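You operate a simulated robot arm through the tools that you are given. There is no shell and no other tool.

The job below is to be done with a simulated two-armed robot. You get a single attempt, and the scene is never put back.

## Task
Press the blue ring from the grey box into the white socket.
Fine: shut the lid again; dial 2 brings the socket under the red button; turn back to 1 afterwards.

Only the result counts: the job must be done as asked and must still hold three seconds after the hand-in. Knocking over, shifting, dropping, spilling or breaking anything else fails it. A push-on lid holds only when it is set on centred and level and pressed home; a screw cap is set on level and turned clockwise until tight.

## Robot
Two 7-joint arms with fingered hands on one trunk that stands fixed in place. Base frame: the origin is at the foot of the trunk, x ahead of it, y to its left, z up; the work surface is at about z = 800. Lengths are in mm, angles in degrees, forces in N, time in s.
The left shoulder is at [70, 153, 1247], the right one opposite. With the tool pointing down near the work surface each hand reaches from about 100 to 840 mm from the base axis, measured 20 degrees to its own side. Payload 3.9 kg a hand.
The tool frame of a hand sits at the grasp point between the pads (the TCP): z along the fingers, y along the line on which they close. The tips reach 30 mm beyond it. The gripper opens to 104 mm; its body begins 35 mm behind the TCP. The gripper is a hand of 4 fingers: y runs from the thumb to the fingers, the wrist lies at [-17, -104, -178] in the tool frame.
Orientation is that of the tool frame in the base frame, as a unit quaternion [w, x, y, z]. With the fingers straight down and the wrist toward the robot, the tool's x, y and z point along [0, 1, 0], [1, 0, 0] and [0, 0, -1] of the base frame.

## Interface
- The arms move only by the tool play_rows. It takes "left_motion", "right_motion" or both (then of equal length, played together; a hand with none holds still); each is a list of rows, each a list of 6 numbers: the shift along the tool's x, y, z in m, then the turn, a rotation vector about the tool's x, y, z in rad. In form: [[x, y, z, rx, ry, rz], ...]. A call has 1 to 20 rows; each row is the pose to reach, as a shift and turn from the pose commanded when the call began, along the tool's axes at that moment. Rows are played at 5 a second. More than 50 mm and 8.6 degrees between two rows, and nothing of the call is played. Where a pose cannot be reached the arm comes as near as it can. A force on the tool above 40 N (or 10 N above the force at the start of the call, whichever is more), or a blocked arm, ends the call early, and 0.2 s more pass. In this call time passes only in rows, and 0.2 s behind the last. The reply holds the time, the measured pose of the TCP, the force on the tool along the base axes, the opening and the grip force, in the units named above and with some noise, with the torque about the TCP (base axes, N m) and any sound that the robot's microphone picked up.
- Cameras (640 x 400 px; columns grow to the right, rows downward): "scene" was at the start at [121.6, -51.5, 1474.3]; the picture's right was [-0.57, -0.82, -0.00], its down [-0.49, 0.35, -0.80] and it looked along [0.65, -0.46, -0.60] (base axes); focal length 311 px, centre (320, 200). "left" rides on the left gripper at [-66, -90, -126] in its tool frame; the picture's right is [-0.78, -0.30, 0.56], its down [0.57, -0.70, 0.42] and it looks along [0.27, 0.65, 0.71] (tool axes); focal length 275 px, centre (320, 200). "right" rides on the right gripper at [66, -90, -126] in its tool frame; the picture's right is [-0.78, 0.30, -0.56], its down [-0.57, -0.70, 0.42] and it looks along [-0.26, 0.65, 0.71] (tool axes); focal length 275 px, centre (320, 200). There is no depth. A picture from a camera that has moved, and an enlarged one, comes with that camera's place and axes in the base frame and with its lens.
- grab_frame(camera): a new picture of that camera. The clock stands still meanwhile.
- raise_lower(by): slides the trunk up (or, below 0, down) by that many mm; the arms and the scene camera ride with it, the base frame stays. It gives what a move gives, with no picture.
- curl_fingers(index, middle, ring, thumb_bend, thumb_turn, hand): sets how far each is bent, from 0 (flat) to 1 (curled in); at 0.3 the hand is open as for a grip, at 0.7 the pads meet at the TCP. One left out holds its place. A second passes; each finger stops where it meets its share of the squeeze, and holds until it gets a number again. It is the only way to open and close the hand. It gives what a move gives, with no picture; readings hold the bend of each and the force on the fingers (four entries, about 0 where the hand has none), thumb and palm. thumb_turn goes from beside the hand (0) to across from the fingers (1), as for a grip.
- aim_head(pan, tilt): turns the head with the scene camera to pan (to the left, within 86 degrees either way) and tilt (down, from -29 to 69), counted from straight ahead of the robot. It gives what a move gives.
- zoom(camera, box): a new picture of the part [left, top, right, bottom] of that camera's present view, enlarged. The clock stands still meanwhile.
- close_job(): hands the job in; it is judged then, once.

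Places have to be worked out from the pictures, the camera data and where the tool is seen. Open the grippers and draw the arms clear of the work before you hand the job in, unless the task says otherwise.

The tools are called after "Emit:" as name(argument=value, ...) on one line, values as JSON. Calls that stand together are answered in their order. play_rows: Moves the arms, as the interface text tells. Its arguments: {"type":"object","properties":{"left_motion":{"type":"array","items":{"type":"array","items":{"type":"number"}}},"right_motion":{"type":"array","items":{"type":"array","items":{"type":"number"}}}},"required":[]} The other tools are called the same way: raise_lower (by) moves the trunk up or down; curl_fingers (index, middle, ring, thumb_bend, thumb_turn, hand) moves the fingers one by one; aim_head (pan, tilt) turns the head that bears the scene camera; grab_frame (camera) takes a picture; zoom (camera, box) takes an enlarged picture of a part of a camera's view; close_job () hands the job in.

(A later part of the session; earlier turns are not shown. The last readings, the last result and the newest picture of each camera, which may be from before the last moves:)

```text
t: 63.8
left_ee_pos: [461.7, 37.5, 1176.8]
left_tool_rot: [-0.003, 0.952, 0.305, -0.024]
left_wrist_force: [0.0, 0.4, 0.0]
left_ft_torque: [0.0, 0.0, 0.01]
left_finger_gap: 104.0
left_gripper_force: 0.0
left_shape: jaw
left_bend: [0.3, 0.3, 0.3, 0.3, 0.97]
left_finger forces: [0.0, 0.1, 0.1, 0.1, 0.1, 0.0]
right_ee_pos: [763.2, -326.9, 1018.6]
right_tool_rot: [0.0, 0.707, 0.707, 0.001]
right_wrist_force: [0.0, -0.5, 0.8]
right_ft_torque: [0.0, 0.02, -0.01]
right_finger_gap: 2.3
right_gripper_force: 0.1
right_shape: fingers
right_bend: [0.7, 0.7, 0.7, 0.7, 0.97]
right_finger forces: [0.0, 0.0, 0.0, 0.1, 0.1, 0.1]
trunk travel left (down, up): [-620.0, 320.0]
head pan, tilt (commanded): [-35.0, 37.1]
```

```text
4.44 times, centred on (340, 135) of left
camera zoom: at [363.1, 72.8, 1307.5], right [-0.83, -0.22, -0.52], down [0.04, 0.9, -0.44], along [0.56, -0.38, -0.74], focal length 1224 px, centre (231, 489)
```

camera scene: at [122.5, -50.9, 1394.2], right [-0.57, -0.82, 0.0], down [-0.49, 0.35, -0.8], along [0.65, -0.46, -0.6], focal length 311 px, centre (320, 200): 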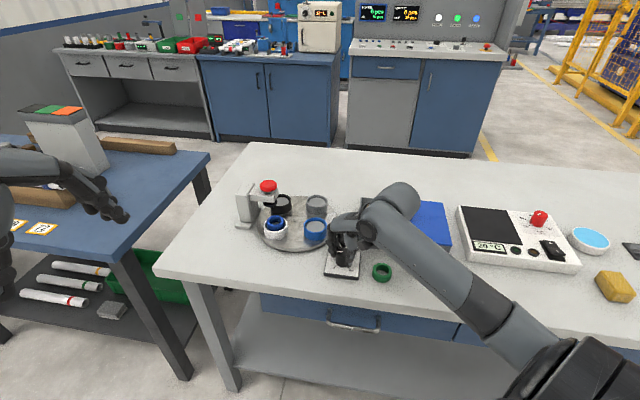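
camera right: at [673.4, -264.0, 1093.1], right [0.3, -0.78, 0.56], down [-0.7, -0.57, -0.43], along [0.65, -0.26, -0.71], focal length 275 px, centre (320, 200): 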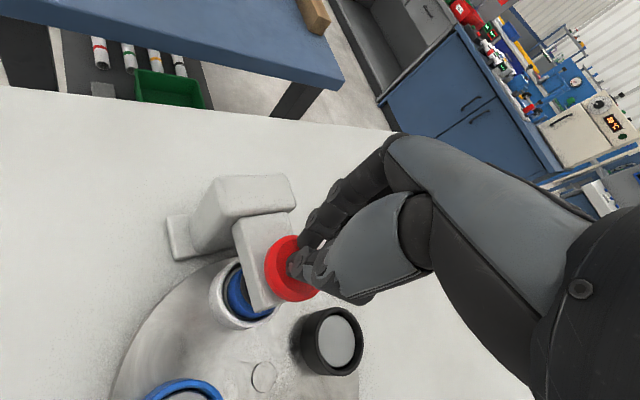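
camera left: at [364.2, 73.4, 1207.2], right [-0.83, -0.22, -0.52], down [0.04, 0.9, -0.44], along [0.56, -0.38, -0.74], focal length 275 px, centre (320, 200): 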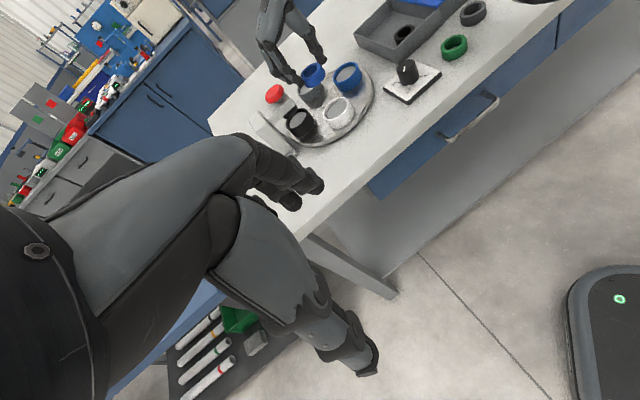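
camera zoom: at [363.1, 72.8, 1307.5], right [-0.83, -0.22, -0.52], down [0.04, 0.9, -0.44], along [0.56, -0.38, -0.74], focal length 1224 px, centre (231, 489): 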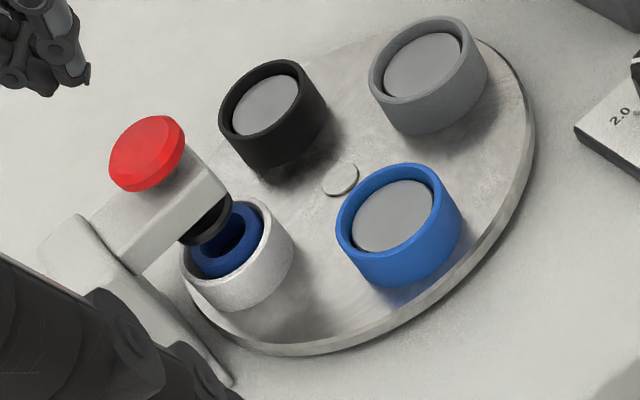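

The button sprang back and the ring stays seated in the white socket. Next I'll return to the dial at yaw -45° to turn it back to 1.

Emit:
play_rows(right_motion=[[-0.0108, -0.0415, 0.0, 0, 0, 0.131], [-0.0215, -0.0831, 0.0, 0, 0, 0.262], [-0.0323, -0.1246, 0.01, 0, 0, 0.393], [-0.0431, -0.1661, 0.02, 0, 0, 0.524], [-0.0538, -0.2077, 0.03, 0, 0, 0.654], [-0.0646, -0.2492, 0.03, 0, 0, 0.785]])

Emit:
curl_fingers(hand="right", index=0.47, middle=0.47, ring=0.47, thumb_bend=0.48)

Emit:
grab_frame(camera="right")

Emit:
zoom(camera="left", box=[290, 50, 480, 190])

```text
t: 65.2
left_ee_pos: [461.7, 38.0, 1178.1]
left_tool_rot: [-0.003, 0.952, 0.305, -0.024]
left_wrist_force: [0.4, -0.1, 0.1]
left_ft_torque: [0.03, -0.02, 0.02]
left_finger_gap: 103.8
left_gripper_force: 0.0
left_shape: jaw
left_bend: [0.3, 0.3, 0.3, 0.3, 0.97]
left_finger forces: [0.0, 0.0, 0.0, 0.0, 0.0, 0.1]
right_ee_pos: [512.5, -393.9, 988.5]
right_tool_rot: [-0.001, 0.924, 0.381, 0.002]
right_wrist_force: [-0.4, -1.2, 0.2]
right_ft_torque: [-0.01, 0.0, -0.01]
right_finger_gap: 2.3
right_gripper_force: 0.1
right_shape: fingers
right_bend: [0.7, 0.7, 0.7, 0.7, 0.97]
right_finger forces: [0.1, 0.0, 0.1, 0.0, 0.1, 0.1]
trunk travel left (down, up): [-620.0, 320.0]
head pan, tilt (commanded): [-35.0, 37.1]
```

```text
t: 66.2
left_ee_pos: [462.4, 37.1, 1177.0]
left_tool_rot: [-0.003, 0.952, 0.306, -0.024]
left_wrist_force: [0.4, -0.4, 1.0]
left_ft_torque: [-0.03, -0.04, -0.01]
left_finger_gap: 104.1
left_gripper_force: 0.1
left_shape: jaw
left_bend: [0.3, 0.3, 0.3, 0.3, 0.97]
left_finger forces: [0.0, 0.0, 0.1, 0.0, 0.0, 0.0]
right_ee_pos: [512.2, -391.9, 989.3]
right_tool_rot: [-0.001, 0.924, 0.383, -0.001]
right_wrist_force: [-0.4, 0.6, 0.2]
right_ft_torque: [-0.01, 0.01, 0.01]
right_finger_gap: 59.5
right_gripper_force: 0.0
right_shape: fingers
right_bend: [0.47, 0.47, 0.47, 0.48, 0.97]
right_finger forces: [0.1, 0.0, 0.0, 0.1, 0.0, 0.1]
trunk travel left (down, up): [-620.0, 320.0]
head pan, tilt (commanded): [-35.0, 37.1]
```

```text
taken
camera right: at [497.0, -283.9, 1114.3], right [-0.34, -0.76, 0.56], down [-0.9, 0.09, -0.42], along [0.27, -0.65, -0.71], focal length 275 px, centre (320, 200)
```

right: 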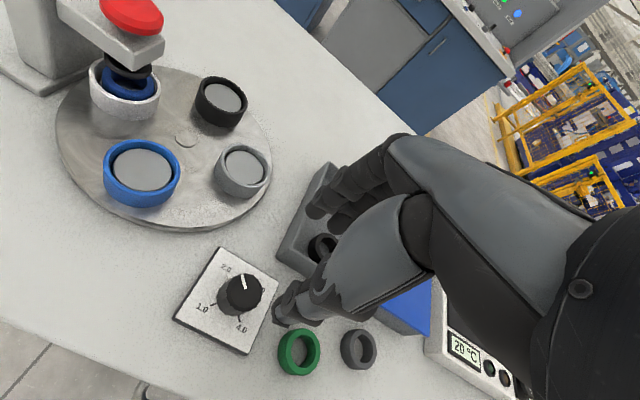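

```text
2.86 times, centred on (385, 120) of left
camera zoom: at [363.6, 72.3, 1307.5], right [-0.83, -0.22, -0.52], down [0.04, 0.9, -0.44], along [0.56, -0.38, -0.74], focal length 786 px, centre (134, 429)
```

zoom: 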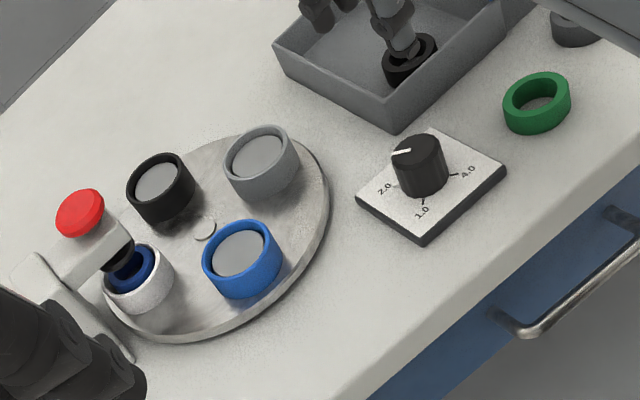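

I'll zoom on the knob in the right camera to centre precisely again.

Emit:
zoom(camera="right", box=[180, 240, 300, 350])

```text
3.64 times, centred on (240, 295) of right
camera zoom: at [497.0, -283.9, 1114.3], right [-0.34, -0.76, 0.56], down [-0.9, 0.09, -0.42], along [0.27, -0.65, -0.71], focal length 1001 px, centre (611, -146)
```

zoom: 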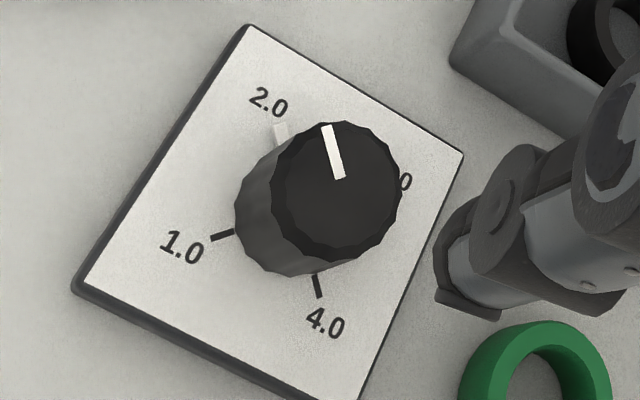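

The knob is within 2 mm of the TCP. I'll descend around it and grip.

Emit:
play_rows(right_motion=[[0.001, 0, 0.04, 0, 0, 0], [0.001, 0, 0.08, 0, 0, 0], [0.001, 0, 0.11, 0, 0, 0], [0.001, 0, 0.124, 0, 0, 0], [0.001, 0, 0.132, 0, 0, 0]])

Emit:
zoom(camera="left", box=[390, 60, 480, 140])

Emit:
grab_frame(camera="right")

```text
t: 67.4
left_ee_pos: [462.7, 36.7, 1176.8]
left_tool_rot: [-0.004, 0.952, 0.306, -0.023]
left_wrist_force: [0.1, -0.3, -0.7]
left_ft_torque: [0.0, -0.01, 0.01]
left_finger_gap: 103.7
left_gripper_force: 0.1
left_shape: jaw
left_bend: [0.3, 0.3, 0.3, 0.3, 0.97]
left_finger forces: [0.0, 0.0, 0.0, 0.1, 0.0, 0.1]
right_ee_pos: [514.3, -393.5, 856.4]
right_tool_rot: [0.0, 0.924, 0.382, 0.0]
right_wrist_force: [-0.2, -0.6, -0.2]
right_ft_torque: [-0.02, -0.02, -0.01]
right_finger_gap: 59.8
right_gripper_force: 0.1
right_shape: fingers
right_bend: [0.47, 0.47, 0.47, 0.48, 0.97]
right_finger forces: [0.1, 0.1, 0.0, 0.0, 0.1, 0.0]
trunk travel left (down, up): [-620.0, 320.0]
head pan, tilt (commanded): [-35.0, 37.1]
```

```text
5.00 times, centred on (435, 100) of left
camera zoom: at [363.8, 72.2, 1307.5], right [-0.83, -0.22, -0.52], down [0.04, 0.9, -0.44], along [0.56, -0.38, -0.74], focal length 1376 px, centre (-255, 700)
```

zoom: 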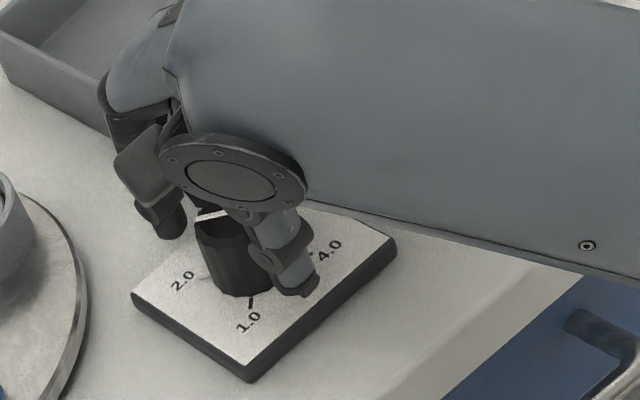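

```text
taken
camera right: at [498.2, -283.0, 981.9], right [-0.34, -0.76, 0.56], down [-0.9, 0.09, -0.42], along [0.27, -0.65, -0.71], focal length 275 px, centre (320, 200)
```

right: 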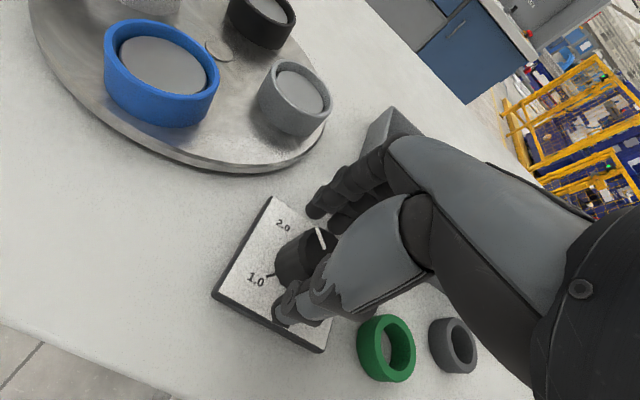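

Knob is between thumb and fingers; closing on it now.

Emit:
curl_fingers(hand="right", index=0.66, middle=0.66, ring=0.6, thumb_bend=0.66)

Emit:
play_rows(right_motion=[[0, 0, 0, 0, 0, -0.14], [0, 0, 0, 0, 0, -0.28], [0, 0, 0, 0, 0, -0.42], [0, 0, 0, 0, 0, -0.56]])

Emit:
zoom(camera="left", box=[290, 50, 480, 190])

Emit:
zoom(camera="scene", box=[230, 165, 390, 285])

```text
t: 68.4
left_ee_pos: [462.6, 37.1, 1177.5]
left_tool_rot: [-0.003, 0.952, 0.307, -0.024]
left_wrist_force: [0.3, 0.0, 0.2]
left_ft_torque: [-0.02, -0.01, 0.02]
left_finger_gap: 103.8
left_gripper_force: 0.1
left_shape: jaw
left_bend: [0.3, 0.3, 0.3, 0.3, 0.97]
left_finger forces: [0.1, 0.0, 0.0, 0.0, 0.1, 0.1]
right_ee_pos: [513.4, -393.1, 855.5]
right_tool_rot: [0.0, 0.924, 0.384, 0.0]
right_wrist_force: [0.7, -3.3, -1.1]
right_ft_torque: [-0.08, 0.01, 0.0]
right_finger_gap: 30.0
right_gripper_force: 8.1
right_shape: fingers
right_bend: [0.6, 0.61, 0.6, 0.6, 0.97]
right_finger forces: [4.5, 5.0, 0.0, 0.0, 6.5, 0.0]
trunk travel left (down, up): [-620.0, 320.0]
head pan, tilt (commanded): [-35.0, 37.1]
```

```text
t: 69.4
left_ee_pos: [463.9, 36.3, 1176.2]
left_tool_rot: [-0.004, 0.952, 0.306, -0.024]
left_wrist_force: [-0.4, -0.4, 0.6]
left_ft_torque: [0.01, -0.01, -0.01]
left_finger_gap: 103.9
left_gripper_force: 0.0
left_shape: jaw
left_bend: [0.3, 0.3, 0.3, 0.3, 0.97]
left_finger forces: [0.0, 0.0, 0.1, 0.0, 0.1, 0.0]
right_ee_pos: [514.0, -391.1, 856.8]
right_tool_rot: [0.0, 0.781, 0.625, 0.0]
right_wrist_force: [1.3, -1.1, -0.3]
right_ft_torque: [-0.04, -0.08, 0.0]
right_finger_gap: 29.3
right_gripper_force: 8.6
right_shape: fingers
right_bend: [0.6, 0.62, 0.6, 0.6, 0.96]
right_finger forces: [4.5, 5.9, 0.0, 0.1, 7.0, 0.0]
trunk travel left (down, up): [-620.0, 320.0]
head pan, tilt (commanded): [-35.0, 37.1]
```

```text
2.86 times, centred on (385, 120) of left
camera zoom: at [364.0, 71.8, 1307.4], right [-0.83, -0.22, -0.52], down [0.04, 0.9, -0.43], along [0.56, -0.38, -0.74], focal length 786 px, centre (134, 429)
```

zoom: 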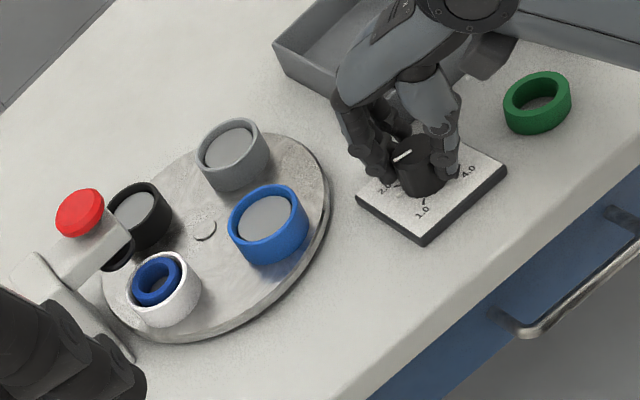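

```text
3.33 times, centred on (310, 225) of scene
camera zoom: at [121.9, -51.8, 1394.3], right [-0.57, -0.82, 0.0], down [-0.49, 0.35, -0.8], along [0.65, -0.46, -0.6], focal length 1035 px, centre (353, 117)
```

zoom: 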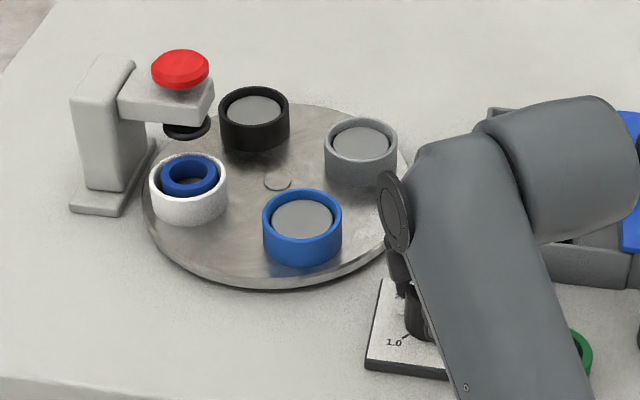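

It is turning back smoothly with low forces. I'll complete the rest of the 90° turn counter-clockwise.

Emit:
play_rows(right_motion=[[0, 0, 0, 0, 0, -0.14], [0, 0, 0, 0, 0, -0.28], [0, 0, 0, 0, 0, -0.42], [0, 0, 0, 0, 0, -0.56], [0, 0, 0, 0, 0, -0.7], [0, 0, 0, 0, 0, -0.84], [0, 0, 0, 0, 0, -0.93], [0, 0, 0, 0, 0, -1.011]])

Emit:
zoom(camera="left", box=[290, 50, 480, 190])

Emit:
zoom(camera="scene", box=[230, 165, 390, 285])

```text
t: 71.2
left_ee_pos: [462.9, 37.4, 1176.5]
left_tool_rot: [-0.003, 0.952, 0.306, -0.025]
left_wrist_force: [0.0, -0.5, 0.4]
left_ft_torque: [-0.01, 0.03, -0.01]
left_finger_gap: 104.0
left_gripper_force: 0.1
left_shape: jaw
left_bend: [0.3, 0.3, 0.3, 0.3, 0.97]
left_finger forces: [0.0, 0.0, 0.1, 0.0, 0.1, 0.0]
right_ee_pos: [513.6, -391.5, 856.7]
right_tool_rot: [-0.001, 0.381, 0.925, 0.0]
right_wrist_force: [0.5, 5.2, -2.1]
right_ft_torque: [0.08, 0.02, 0.03]
right_finger_gap: 29.5
right_gripper_force: 8.7
right_shape: fingers
right_bend: [0.6, 0.62, 0.6, 0.6, 0.96]
right_finger forces: [6.1, 5.1, 0.0, 0.0, 6.1, 0.0]
trunk travel left (down, up): [-620.0, 320.0]
head pan, tilt (commanded): [-35.0, 37.1]
```

```text
2.86 times, centred on (385, 120) of left
camera zoom: at [364.0, 73.1, 1307.3], right [-0.83, -0.22, -0.52], down [0.04, 0.9, -0.44], along [0.56, -0.38, -0.74], focal length 786 px, centre (134, 429)
```

zoom: 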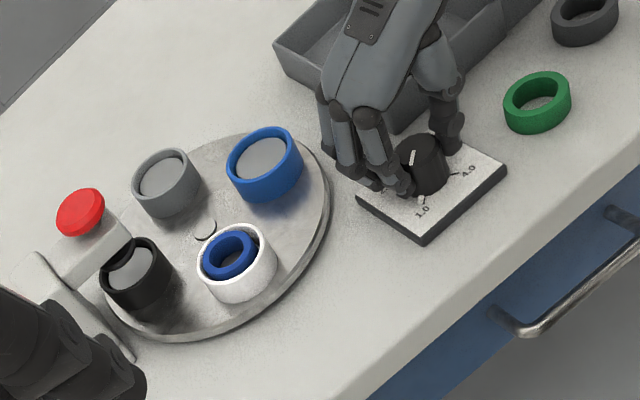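

```text
3.33 times, centred on (310, 225) of scene
camera zoom: at [121.8, -50.4, 1394.3], right [-0.57, -0.82, 0.0], down [-0.49, 0.35, -0.8], along [0.65, -0.46, -0.6], focal length 1035 px, centre (353, 117)
```

zoom: 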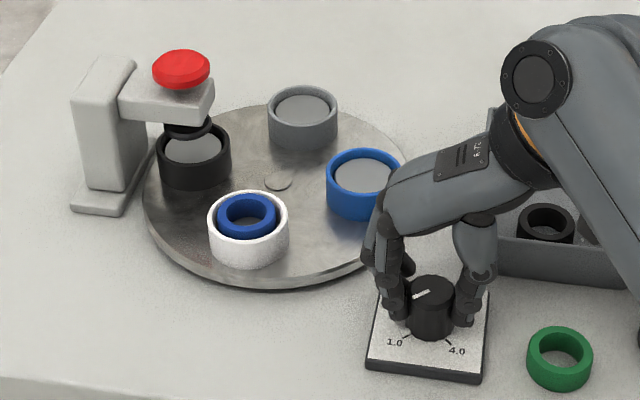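

The sockets look to be back in their original places. I'll zoom in on the dial pointer to see whether it is exactly on 1.

Emit:
zoom(camera="scene", box=[320, 235, 375, 285])

Emit:
zoom(camera="left", box=[400, 85, 470, 140])

Emit:
zoom(camera="scene", box=[255, 180, 325, 250])

```text
8.00 times, centred on (348, 260) of scene
camera zoom: at [121.8, -50.4, 1394.3], right [-0.57, -0.82, 0.0], down [-0.49, 0.35, -0.8], along [0.65, -0.46, -0.6], focal length 2484 px, centre (100, -280)
```

zoom: 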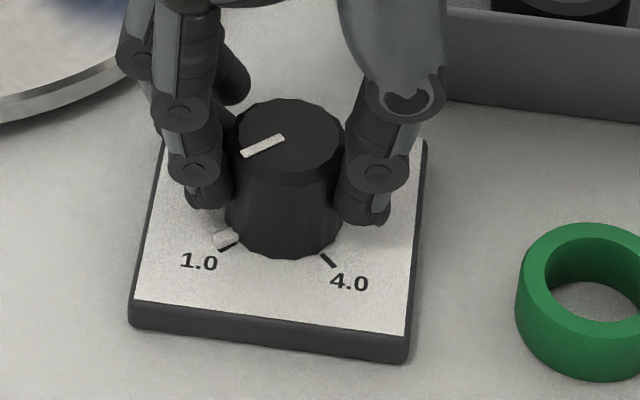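

```text
7.27 times, centred on (435, 112) of left
camera zoom: at [364.0, 73.1, 1307.3], right [-0.83, -0.22, -0.52], down [0.04, 0.9, -0.44], along [0.56, -0.38, -0.74], focal length 2002 px, centre (-516, 836)
```

zoom: 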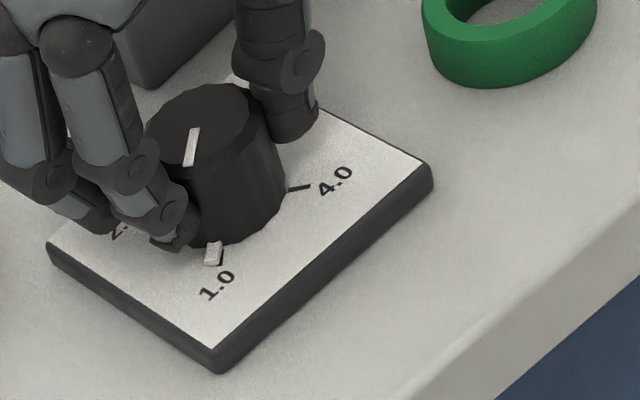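

```text
5.71 times, centred on (290, 215) of scene
camera zoom: at [121.8, -50.4, 1394.3], right [-0.57, -0.82, 0.0], down [-0.49, 0.35, -0.8], along [0.65, -0.46, -0.6], focal length 1775 px, centre (491, 114)
```

zoom: 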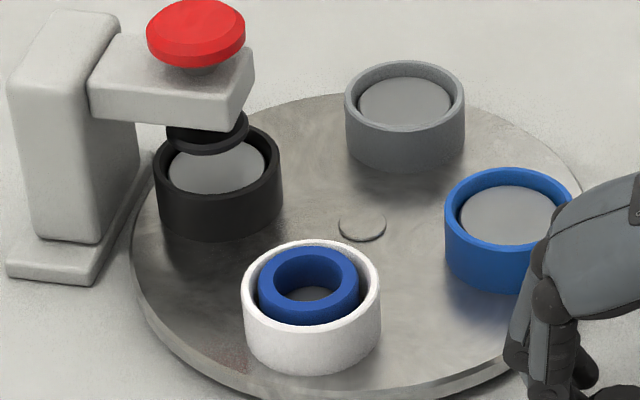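

The base pointer sits slightly short of the 1.0 tick, by about 8–9°. I'll turn a little further counter-clockwise.

Emit:
play_rows(right_motion=[[0, 0, 0, 0, 0, -0.08], [0, 0, 0, 0, 0, -0.15]])

Emit:
zoom(camera="scene", box=[320, 235, 375, 285])

Emit:
zoom(camera="left", box=[400, 85, 470, 140])

```text
t: 71.8
left_ee_pos: [463.1, 36.0, 1176.1]
left_tool_rot: [-0.004, 0.952, 0.306, -0.024]
left_wrist_force: [0.9, -0.9, -0.3]
left_ft_torque: [-0.01, 0.0, 0.0]
left_finger_gap: 103.9
left_gripper_force: 0.0
left_shape: jaw
left_bend: [0.3, 0.3, 0.3, 0.3, 0.97]
left_finger forces: [0.0, 0.1, 0.1, 0.1, 0.1, 0.1]
right_ee_pos: [513.7, -392.1, 856.4]
right_tool_rot: [-0.001, 0.312, 0.95, 0.0]
right_wrist_force: [-1.3, 4.6, -3.6]
right_ft_torque: [0.14, -0.04, -0.13]
right_finger_gap: 29.9
right_gripper_force: 9.0
right_shape: fingers
right_bend: [0.6, 0.62, 0.6, 0.6, 0.95]
right_finger forces: [5.5, 4.9, 0.0, 0.1, 6.7, 0.0]
trunk travel left (down, up): [-620.0, 320.0]
head pan, tilt (commanded): [-35.0, 37.1]
```

```text
8.00 times, centred on (348, 260) of scene
camera zoom: at [122.3, -50.6, 1394.2], right [-0.57, -0.82, 0.0], down [-0.49, 0.35, -0.8], along [0.65, -0.46, -0.6], focal length 2484 px, centre (100, -280)
```

zoom: 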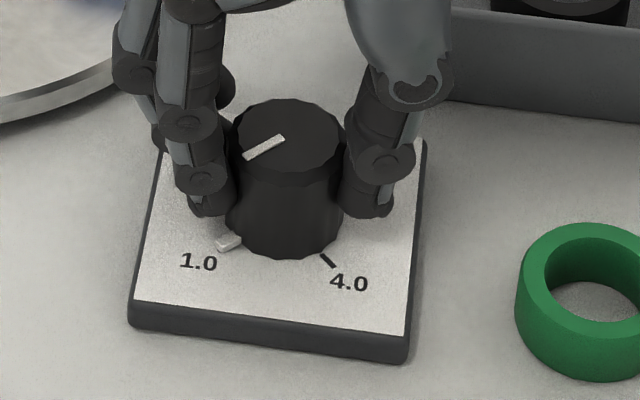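

```text
7.27 times, centred on (435, 112) of left
camera zoom: at [364.4, 72.8, 1307.2], right [-0.83, -0.22, -0.52], down [0.04, 0.9, -0.44], along [0.56, -0.38, -0.74], focal length 2002 px, centre (-516, 836)
```

zoom: 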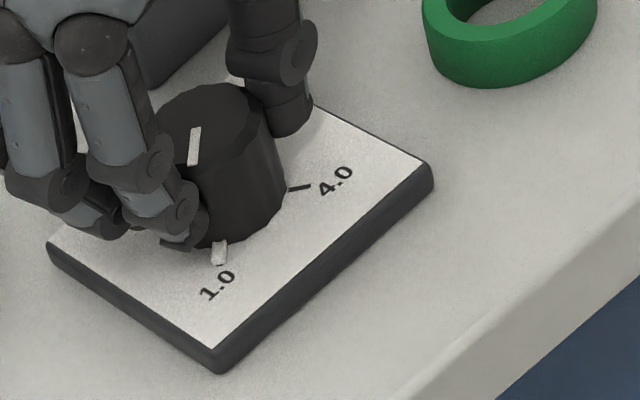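

The pointer now covers the 1.0 tick, and the rising torque suggests it has reached its stop. I'll open, lift off and verify.

Emit:
curl_fingers(hand="right", index=0.48, middle=0.48, ring=0.48, thumb_bend=0.48)

Emit:
play_rows(right_motion=[[0, 0, -0.02, 0, 0, 0], [0, 0, -0.05, 0, 0, 0], [0, 0, -0.09, 0, 0, 0], [0, 0, -0.12, 0, 0, 0]])

Emit:
zoom(camera="scene", box=[320, 235, 375, 285])

Emit:
zoom(camera="left", box=[400, 85, 470, 140])

Emit:
zoom(camera="right", box=[180, 235, 300, 345])

```text
t: 72.8
left_ee_pos: [462.9, 37.0, 1176.2]
left_tool_rot: [-0.003, 0.952, 0.306, -0.024]
left_wrist_force: [0.0, -0.4, -0.6]
left_ft_torque: [0.0, -0.02, 0.0]
left_finger_gap: 104.0
left_gripper_force: 0.1
left_shape: jaw
left_bend: [0.3, 0.3, 0.3, 0.3, 0.97]
left_finger forces: [0.0, 0.1, 0.0, 0.0, 0.0, 0.0]
right_ee_pos: [513.7, -390.9, 856.3]
right_tool_rot: [0.0, 0.312, 0.95, 0.001]
right_wrist_force: [-0.4, -0.3, -1.2]
right_ft_torque: [-0.03, 0.01, -0.02]
right_finger_gap: 58.5
right_gripper_force: 0.0
right_shape: fingers
right_bend: [0.48, 0.48, 0.48, 0.48, 0.97]
right_finger forces: [0.0, 0.0, 0.0, 0.1, 0.0, 0.0]
trunk travel left (down, up): [-620.0, 320.0]
head pan, tilt (commanded): [-35.0, 37.1]
```

```text
t: 73.8
left_ee_pos: [462.1, 36.7, 1175.8]
left_tool_rot: [-0.002, 0.952, 0.306, -0.024]
left_wrist_force: [-1.0, -0.8, 0.4]
left_ft_torque: [0.01, 0.0, -0.01]
left_finger_gap: 103.8
left_gripper_force: 0.2
left_shape: jaw
left_bend: [0.3, 0.3, 0.3, 0.3, 0.97]
left_finger forces: [0.0, 0.0, 0.0, 0.0, 0.0, 0.0]
right_ee_pos: [513.0, -391.8, 978.0]
right_tool_rot: [0.0, 0.312, 0.95, 0.0]
right_wrist_force: [-0.7, 0.2, -2.1]
right_ft_torque: [0.0, -0.01, 0.01]
right_finger_gap: 58.4
right_gripper_force: 0.2
right_shape: fingers
right_bend: [0.48, 0.48, 0.48, 0.48, 0.97]
right_finger forces: [0.0, 0.1, 0.0, 0.1, 0.0, 0.0]
trunk travel left (down, up): [-620.0, 320.0]
head pan, tilt (commanded): [-35.0, 37.1]
```

```text
8.00 times, centred on (348, 260) of scene
camera zoom: at [121.3, -51.0, 1394.3], right [-0.57, -0.82, 0.0], down [-0.49, 0.35, -0.8], along [0.65, -0.46, -0.6], focal length 2484 px, centre (100, -280)
```

zoom: 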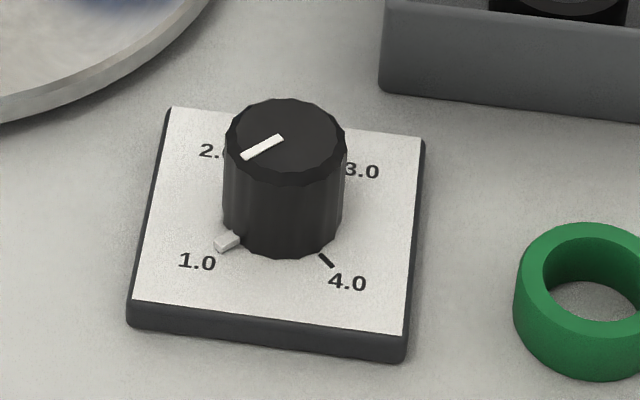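

```text
7.27 times, centred on (435, 112) of left
camera zoom: at [363.5, 72.4, 1307.5], right [-0.83, -0.22, -0.52], down [0.04, 0.9, -0.44], along [0.56, -0.38, -0.74], focal length 2002 px, centre (-516, 836)
```

zoom: 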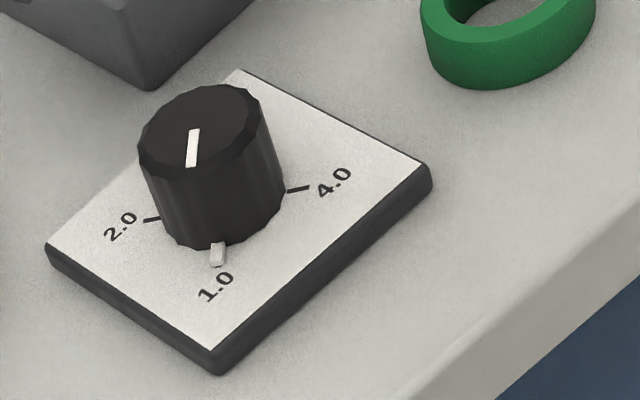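

```text
3.64 times, centred on (240, 290) of right
camera zoom: at [408.1, -426.0, 1102.3], right [0.8, -0.22, 0.56], down [0.05, -0.9, -0.43], along [0.6, 0.37, -0.71], focal length 1001 px, centre (611, -127)
```

zoom: 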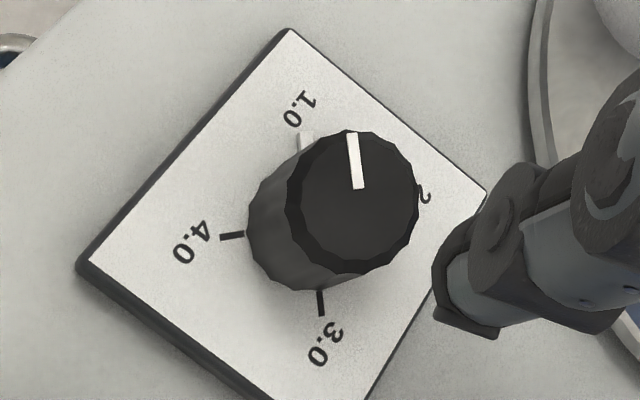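

The dial has snapped exactly onto 1.0 and the sockets are back. Last job: shut the lid. I'll move the right hand over the lid knob at yaw 45°.

Emit:
play_rows(right_motion=[[-0.0255, -0.0363, 0, 0, 0, 0.03], [-0.051, -0.0727, 0, 0, 0, 0.06], [-0.0766, -0.109, 0, 0, 0, 0.09], [-0.1021, -0.1454, 0, 0, 0, 0.12], [-0.1276, -0.1817, 0.005, 0, 0, 0.15]])

Emit:
curl_fingers(hand="right", index=0.53, middle=0.53, ring=0.53, thumb_bend=0.52)

Emit:
grab_frame(camera="right")

Emit:
zoom(camera="scene", box=[330, 150, 470, 280])

Emit:
zoom(camera="left", box=[360, 0, 500, 110])

```text
t: 75.0
left_ee_pos: [463.6, 36.0, 1176.9]
left_tool_rot: [-0.003, 0.952, 0.306, -0.024]
left_wrist_force: [0.3, 0.2, -0.4]
left_ft_torque: [-0.02, 0.01, 0.02]
left_finger_gap: 103.8
left_gripper_force: 0.1
left_shape: jaw
left_bend: [0.3, 0.3, 0.3, 0.3, 0.97]
left_finger forces: [0.0, 0.0, 0.1, 0.0, 0.1, 0.1]
right_ee_pos: [508.2, -614.8, 968.8]
right_tool_rot: [-0.001, 0.383, 0.924, 0.001]
right_wrist_force: [0.1, 0.2, -0.2]
right_ft_torque: [0.0, 0.0, -0.02]
right_finger_gap: 58.6
right_gripper_force: 0.0
right_shape: fingers
right_bend: [0.48, 0.48, 0.48, 0.48, 0.97]
right_finger forces: [0.0, 0.0, 0.0, 0.1, 0.0, 0.0]
trunk travel left (down, up): [-620.0, 320.0]
head pan, tilt (commanded): [-35.0, 37.1]
```

```text
t: 76.0
left_ee_pos: [462.7, 36.3, 1176.9]
left_tool_rot: [-0.003, 0.952, 0.305, -0.024]
left_wrist_force: [-1.1, -0.4, 0.7]
left_ft_torque: [-0.04, -0.02, 0.02]
left_finger_gap: 103.9
left_gripper_force: 0.0
left_shape: jaw
left_bend: [0.3, 0.3, 0.3, 0.3, 0.97]
left_finger forces: [0.1, 0.1, 0.0, 0.1, 0.1, 0.1]
right_ee_pos: [507.9, -613.5, 968.2]
right_tool_rot: [0.0, 0.383, 0.924, -0.001]
right_wrist_force: [0.4, 0.9, 0.8]
right_ft_torque: [0.02, 0.0, -0.03]
right_finger_gap: 47.8
right_gripper_force: 0.0
right_shape: fingers
right_bend: [0.53, 0.53, 0.53, 0.52, 0.97]
right_finger forces: [0.1, 0.0, 0.0, 0.0, 0.0, 0.1]
trunk travel left (down, up): [-620.0, 320.0]
head pan, tilt (commanded): [-35.0, 37.1]
```

```text
taken
camera right: at [399.1, -631.4, 1095.7], right [0.76, -0.34, 0.56], down [-0.09, -0.9, -0.42], along [0.65, 0.27, -0.71], focal length 275 px, centre (320, 200)
```

right: 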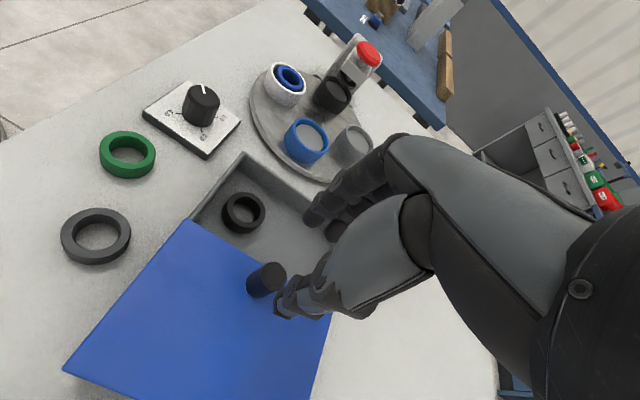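

```text
3.08 times, centred on (400, 215) of scene
camera zoom: at [121.6, -51.4, 1394.3], right [-0.57, -0.82, 0.0], down [-0.49, 0.35, -0.8], along [0.65, -0.46, -0.6], focal length 956 px, centre (74, 154)
```

zoom: 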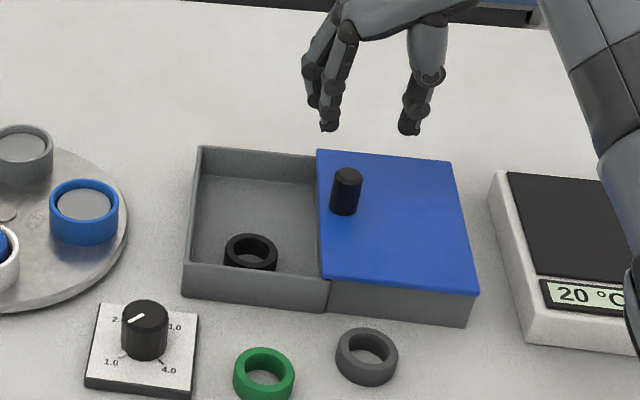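

```text
3.64 times, centred on (430, 55) of left
camera zoom: at [363.8, 72.0, 1307.4], right [-0.83, -0.22, -0.52], down [0.04, 0.9, -0.44], along [0.56, -0.38, -0.74], focal length 1001 px, centre (-80, 727)
```

zoom: 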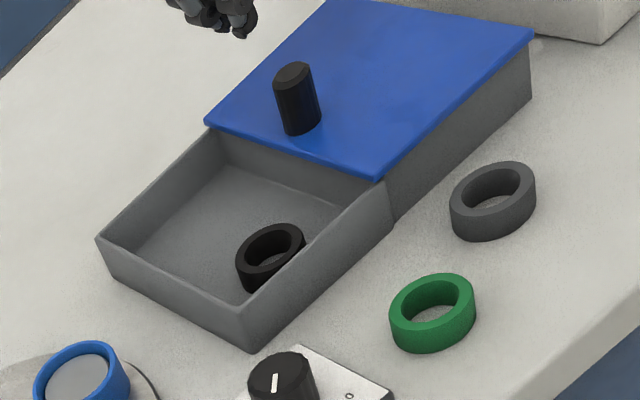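

The knob is about 5.5 mm along +y_t from the TCP. I'll shift 9 mm so it sits mid-gap and descend to cage it, keeping the thumb above the lid surface.

Emit:
play_rows(right_motion=[[0.0012, 0.009, 0.03, 0, 0, 0], [0.0012, 0.009, 0.06, 0, 0, 0], [0.0012, 0.009, 0.081, 0, 0, 0]])

Emit:
zoom(camera="scene", box=[360, 170, 450, 260])

Emit:
zoom(camera="left", box=[380, 0, 480, 80])

```text
t: 76.8
left_ee_pos: [462.8, 36.8, 1176.4]
left_tool_rot: [-0.003, 0.952, 0.307, -0.024]
left_wrist_force: [0.1, -0.4, 0.1]
left_ft_torque: [-0.01, 0.0, 0.0]
left_finger_gap: 103.7
left_gripper_force: 0.1
left_shape: jaw
left_bend: [0.3, 0.3, 0.3, 0.3, 0.97]
left_finger forces: [0.0, 0.0, 0.0, 0.1, 0.0, 0.1]
right_ee_pos: [513.9, -606.3, 888.8]
right_tool_rot: [0.0, 0.383, 0.924, 0.0]
right_wrist_force: [0.1, -1.0, -0.9]
right_ft_torque: [0.03, -0.03, 0.0]
right_finger_gap: 47.9
right_gripper_force: 0.0
right_shape: fingers
right_bend: [0.53, 0.53, 0.53, 0.52, 0.97]
right_finger forces: [0.0, 0.1, 0.0, 0.0, 0.0, 0.1]
trunk travel left (down, up): [-620.0, 320.0]
head pan, tilt (commanded): [-35.0, 37.1]
```

```text
4.44 times, centred on (405, 215) of scene
camera zoom: at [121.8, -51.4, 1394.3], right [-0.57, -0.82, 0.0], down [-0.49, 0.35, -0.8], along [0.65, -0.46, -0.6], focal length 1380 px, centre (-58, 133)
```

zoom: 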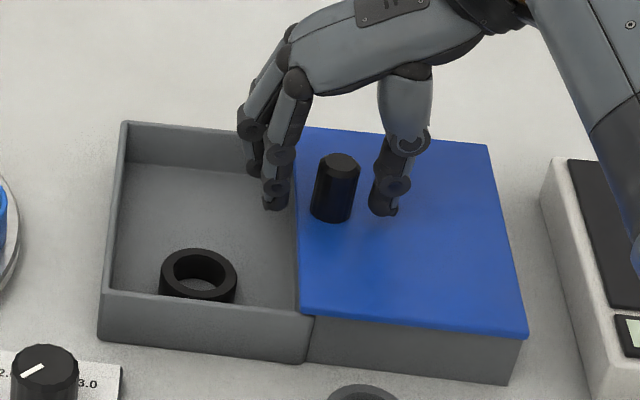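

```text
5.00 times, centred on (430, 40) of left
camera zoom: at [364.0, 72.0, 1307.4], right [-0.83, -0.22, -0.52], down [0.04, 0.9, -0.44], along [0.56, -0.38, -0.74], focal length 1376 px, centre (-230, 1000)
```

zoom: 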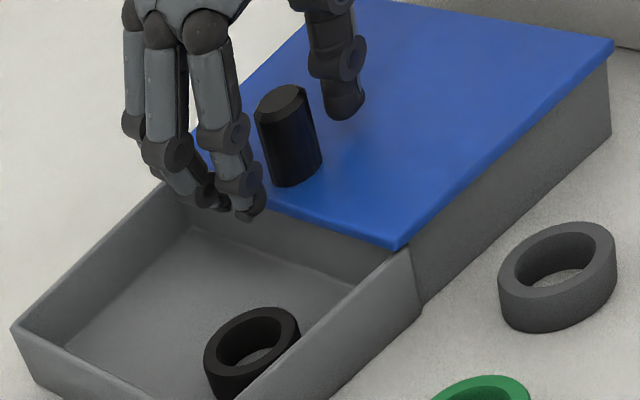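

The knob is caged with the thumb behind it. I'll push along +y_t by 100 mm to slide the lid most of the way shut.

Emit:
play_rows(right_motion=[[0, 0.008, 0, 0, 0, 0], [0, 0.016, 0, 0, 0, 0], [0, 0.024, 0, 0, 0, 0], [0, 0.032, 0, 0, 0, 0], [0, 0.04, 0, 0, 0, 0], [0, 0.048, 0, 0, 0, 0], [0, 0.056, 0, 0, 0, 0], [0, 0.064, 0, 0, 0, 0], [0, 0.072, 0, 0, 0, 0], [0, 0.08, 0, 0, 0, 0], [0, 0.088, 0, 0, 0, 0], [0, 0.096, 0, 0, 0, 0], [0, 0.102, 0, 0, 0, 0]])

Emit:
zoom(camera="scene", box=[340, 160, 460, 270])

Emit:
zoom(camera="left", box=[370, 10, 480, 100])

```text
t: 79.6
left_ee_pos: [462.8, 35.9, 1177.0]
left_tool_rot: [-0.003, 0.952, 0.306, -0.025]
left_wrist_force: [0.1, 0.5, -0.6]
left_ft_torque: [0.04, 0.02, -0.01]
left_finger_gap: 103.5
left_gripper_force: 0.1
left_shape: jaw
left_bend: [0.3, 0.3, 0.3, 0.3, 0.97]
left_finger forces: [0.0, 0.0, 0.1, 0.0, 0.0, 0.1]
right_ee_pos: [587.6, -535.1, 891.6]
right_tool_rot: [0.0, 0.383, 0.924, 0.0]
right_wrist_force: [0.1, -0.1, -0.2]
right_ft_torque: [-0.04, 0.0, -0.03]
right_finger_gap: 47.7
right_gripper_force: 0.0
right_shape: fingers
right_bend: [0.53, 0.53, 0.53, 0.52, 0.97]
right_finger forces: [0.0, 0.0, 0.0, 0.0, 0.0, 0.0]
trunk travel left (down, up): [-620.0, 320.0]
head pan, tilt (commanded): [-35.0, 37.1]
```

```text
3.64 times, centred on (400, 215) of scene
camera zoom: at [121.7, -51.1, 1394.3], right [-0.57, -0.82, 0.0], down [-0.49, 0.35, -0.8], along [0.65, -0.46, -0.6], focal length 1129 px, centre (29, 146)
```

zoom: 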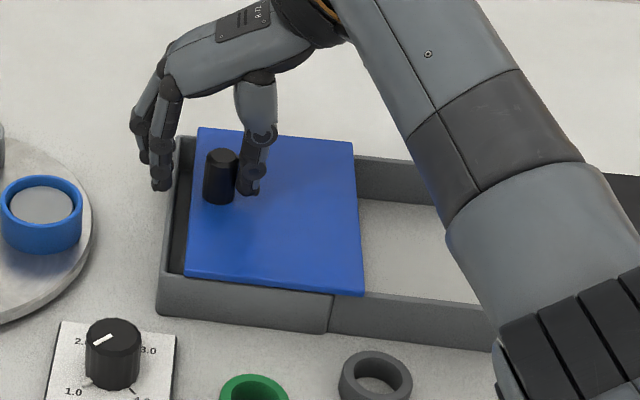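

```text
4.44 times, centred on (425, 55) of left
camera zoom: at [363.9, 72.4, 1307.4], right [-0.83, -0.22, -0.52], down [0.04, 0.9, -0.44], along [0.56, -0.38, -0.74], focal length 1224 px, centre (-147, 844)
```

zoom: 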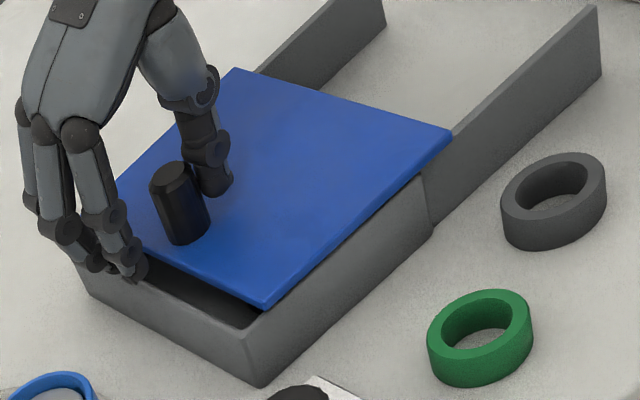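

About 22 mm of travel remains. I'll push 16 mm more and check.

Emit:
play_rows(right_motion=[[0, 0.004, 0, 0, 0, 0], [0, 0.008, 0, 0, 0, 0], [0, 0.012, 0, 0, 0, 0], [0, 0.016, 0, 0, 0, 0]])

Emit:
zoom(camera="scene", box=[340, 160, 460, 270])

Emit:
zoom(camera="left", box=[370, 10, 480, 100])

```text
t: 80.6
left_ee_pos: [462.8, 38.4, 1177.4]
left_tool_rot: [-0.003, 0.952, 0.306, -0.024]
left_wrist_force: [0.0, 1.1, 0.2]
left_ft_torque: [-0.01, 0.0, -0.01]
left_finger_gap: 103.6
left_gripper_force: 0.1
left_shape: jaw
left_bend: [0.3, 0.3, 0.3, 0.3, 0.97]
left_finger forces: [0.0, 0.0, 0.0, 0.0, 0.0, 0.0]
right_ee_pos: [598.0, -522.5, 890.0]
right_tool_rot: [0.0, 0.383, 0.924, 0.001]
right_wrist_force: [0.0, 0.1, -0.4]
right_ft_torque: [-0.01, 0.0, -0.02]
right_finger_gap: 47.7
right_gripper_force: 0.1
right_shape: fingers
right_bend: [0.53, 0.53, 0.53, 0.52, 0.97]
right_finger forces: [0.0, 0.0, 0.0, 0.0, 0.1, 0.0]
trunk travel left (down, up): [-620.0, 320.0]
head pan, tilt (commanded): [-35.0, 37.1]
```

```text
3.64 times, centred on (400, 215) of scene
camera zoom: at [121.8, -51.1, 1394.3], right [-0.57, -0.82, 0.0], down [-0.49, 0.35, -0.8], along [0.65, -0.46, -0.6], focal length 1129 px, centre (29, 146)
```

zoom: 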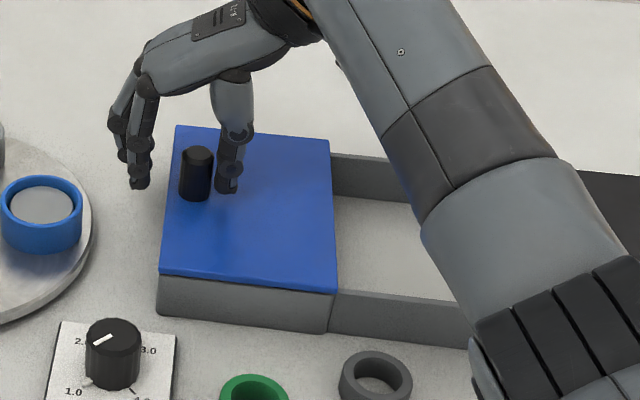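

```text
4.44 times, centred on (425, 55) of left
camera zoom: at [364.0, 72.4, 1307.4], right [-0.83, -0.22, -0.52], down [0.04, 0.9, -0.44], along [0.56, -0.38, -0.74], focal length 1224 px, centre (-147, 844)
```

zoom: 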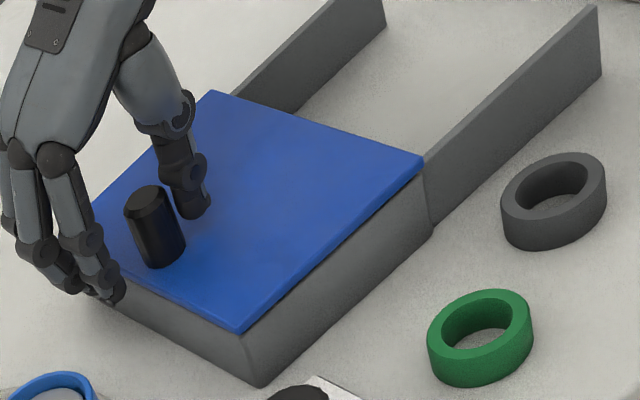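

The lid looks essentially shut. I'll zoom in on its edges to judge the remaining gap.

Emit:
zoom(camera="scene", box=[365, 200, 440, 260])

Emit:
zoom(camera="left", box=[385, 50, 455, 100])

Emit:
grab_frame(camera="right")

```text
6.67 times, centred on (402, 230) of scene
camera zoom: at [121.8, -51.1, 1394.3], right [-0.57, -0.82, 0.0], down [-0.49, 0.35, -0.8], along [0.65, -0.46, -0.6], focal length 2070 px, centre (-230, 0)
```

zoom: 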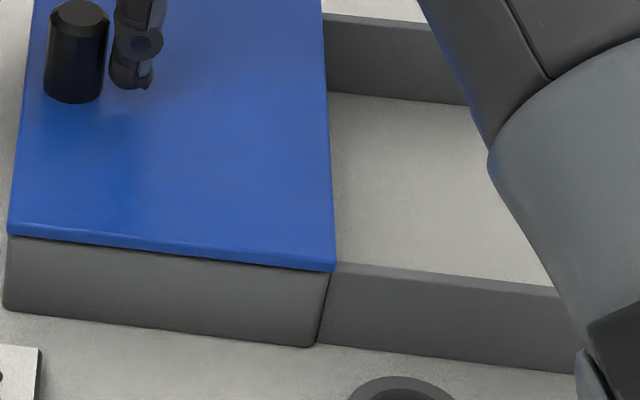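

```text
8.00 times, centred on (420, 75) of left
camera zoom: at [364.0, 72.4, 1307.4], right [-0.83, -0.22, -0.52], down [0.04, 0.9, -0.44], along [0.56, -0.38, -0.74], focal length 2202 px, centre (-480, 1200)
```

zoom: 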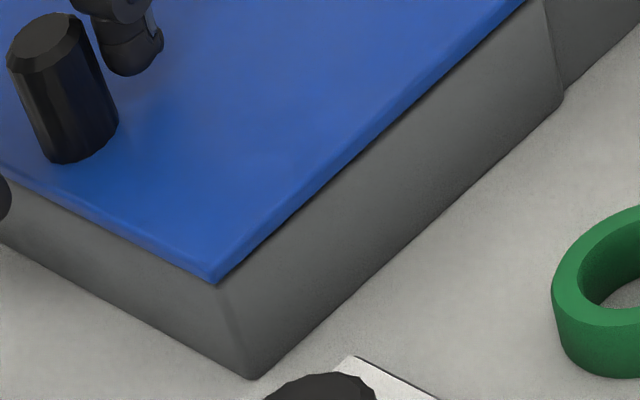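

```text
taken
camera right: at [488.8, -540.9, 1015.8], right [0.76, -0.34, 0.56], down [-0.09, -0.9, -0.42], along [0.65, 0.27, -0.71], focal length 275 px, centre (320, 200)
```

right: 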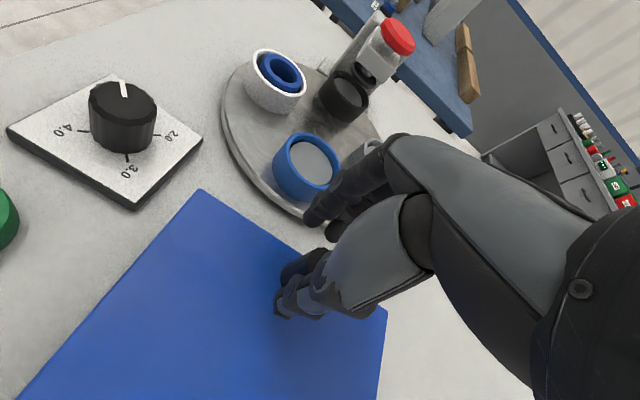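

The lid edge coincides with the box edge, as at the start. I'll give a final gentle 2 mm push and watch the force for an end stop.

Emit:
play_rows(right_motion=[[0, 0.001, 0, 0, 0, 0], [0, 0.002, 0, 0, 0, 0]])

Emit:
zoom(camera="scene", box=[365, 200, 440, 260])

Emit:
zoom(camera="left", box=[385, 50, 455, 100])

```text
t: 81.2
left_ee_pos: [462.2, 37.2, 1177.9]
left_tool_rot: [-0.004, 0.952, 0.306, -0.024]
left_wrist_force: [-0.6, 0.4, -0.1]
left_ft_torque: [0.0, -0.02, 0.0]
left_finger_gap: 103.7
left_gripper_force: 0.1
left_shape: jaw
left_bend: [0.3, 0.3, 0.3, 0.3, 0.97]
left_finger forces: [0.1, 0.0, 0.0, 0.0, 0.0, 0.1]
right_ee_pos: [597.7, -521.4, 891.4]
right_tool_rot: [0.0, 0.382, 0.924, 0.001]
right_wrist_force: [0.6, -0.5, -0.2]
right_ft_torque: [-0.03, 0.01, 0.0]
right_finger_gap: 47.7
right_gripper_force: 0.0
right_shape: fingers
right_bend: [0.53, 0.53, 0.53, 0.52, 0.97]
right_finger forces: [0.0, 0.1, 0.0, 0.1, 0.1, 0.0]
trunk travel left (down, up): [-620.0, 320.0]
head pan, tilt (commanded): [-35.0, 37.1]
```

```text
6.67 times, centred on (402, 230) of scene
camera zoom: at [121.6, -51.2, 1394.3], right [-0.57, -0.82, 0.0], down [-0.49, 0.35, -0.8], along [0.65, -0.46, -0.6], focal length 2070 px, centre (-230, 0)
```

zoom: 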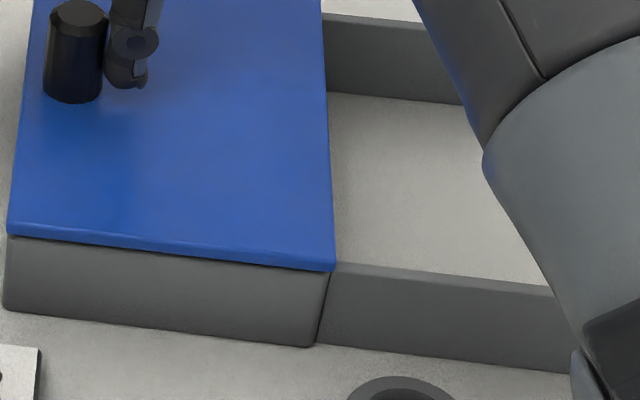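

```text
8.00 times, centred on (420, 75) of left
camera zoom: at [363.9, 72.2, 1307.4], right [-0.83, -0.22, -0.52], down [0.04, 0.9, -0.44], along [0.56, -0.38, -0.74], focal length 2202 px, centre (-480, 1200)
```

zoom: 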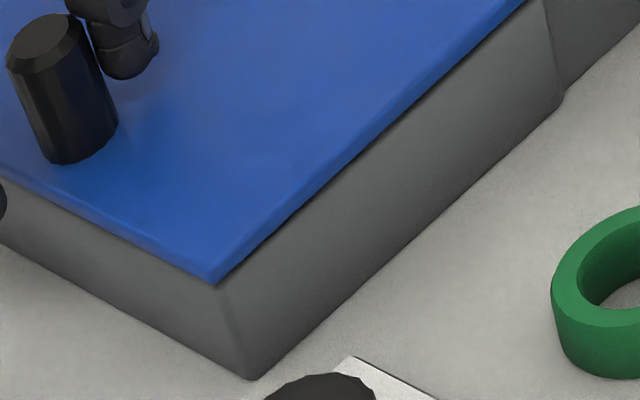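

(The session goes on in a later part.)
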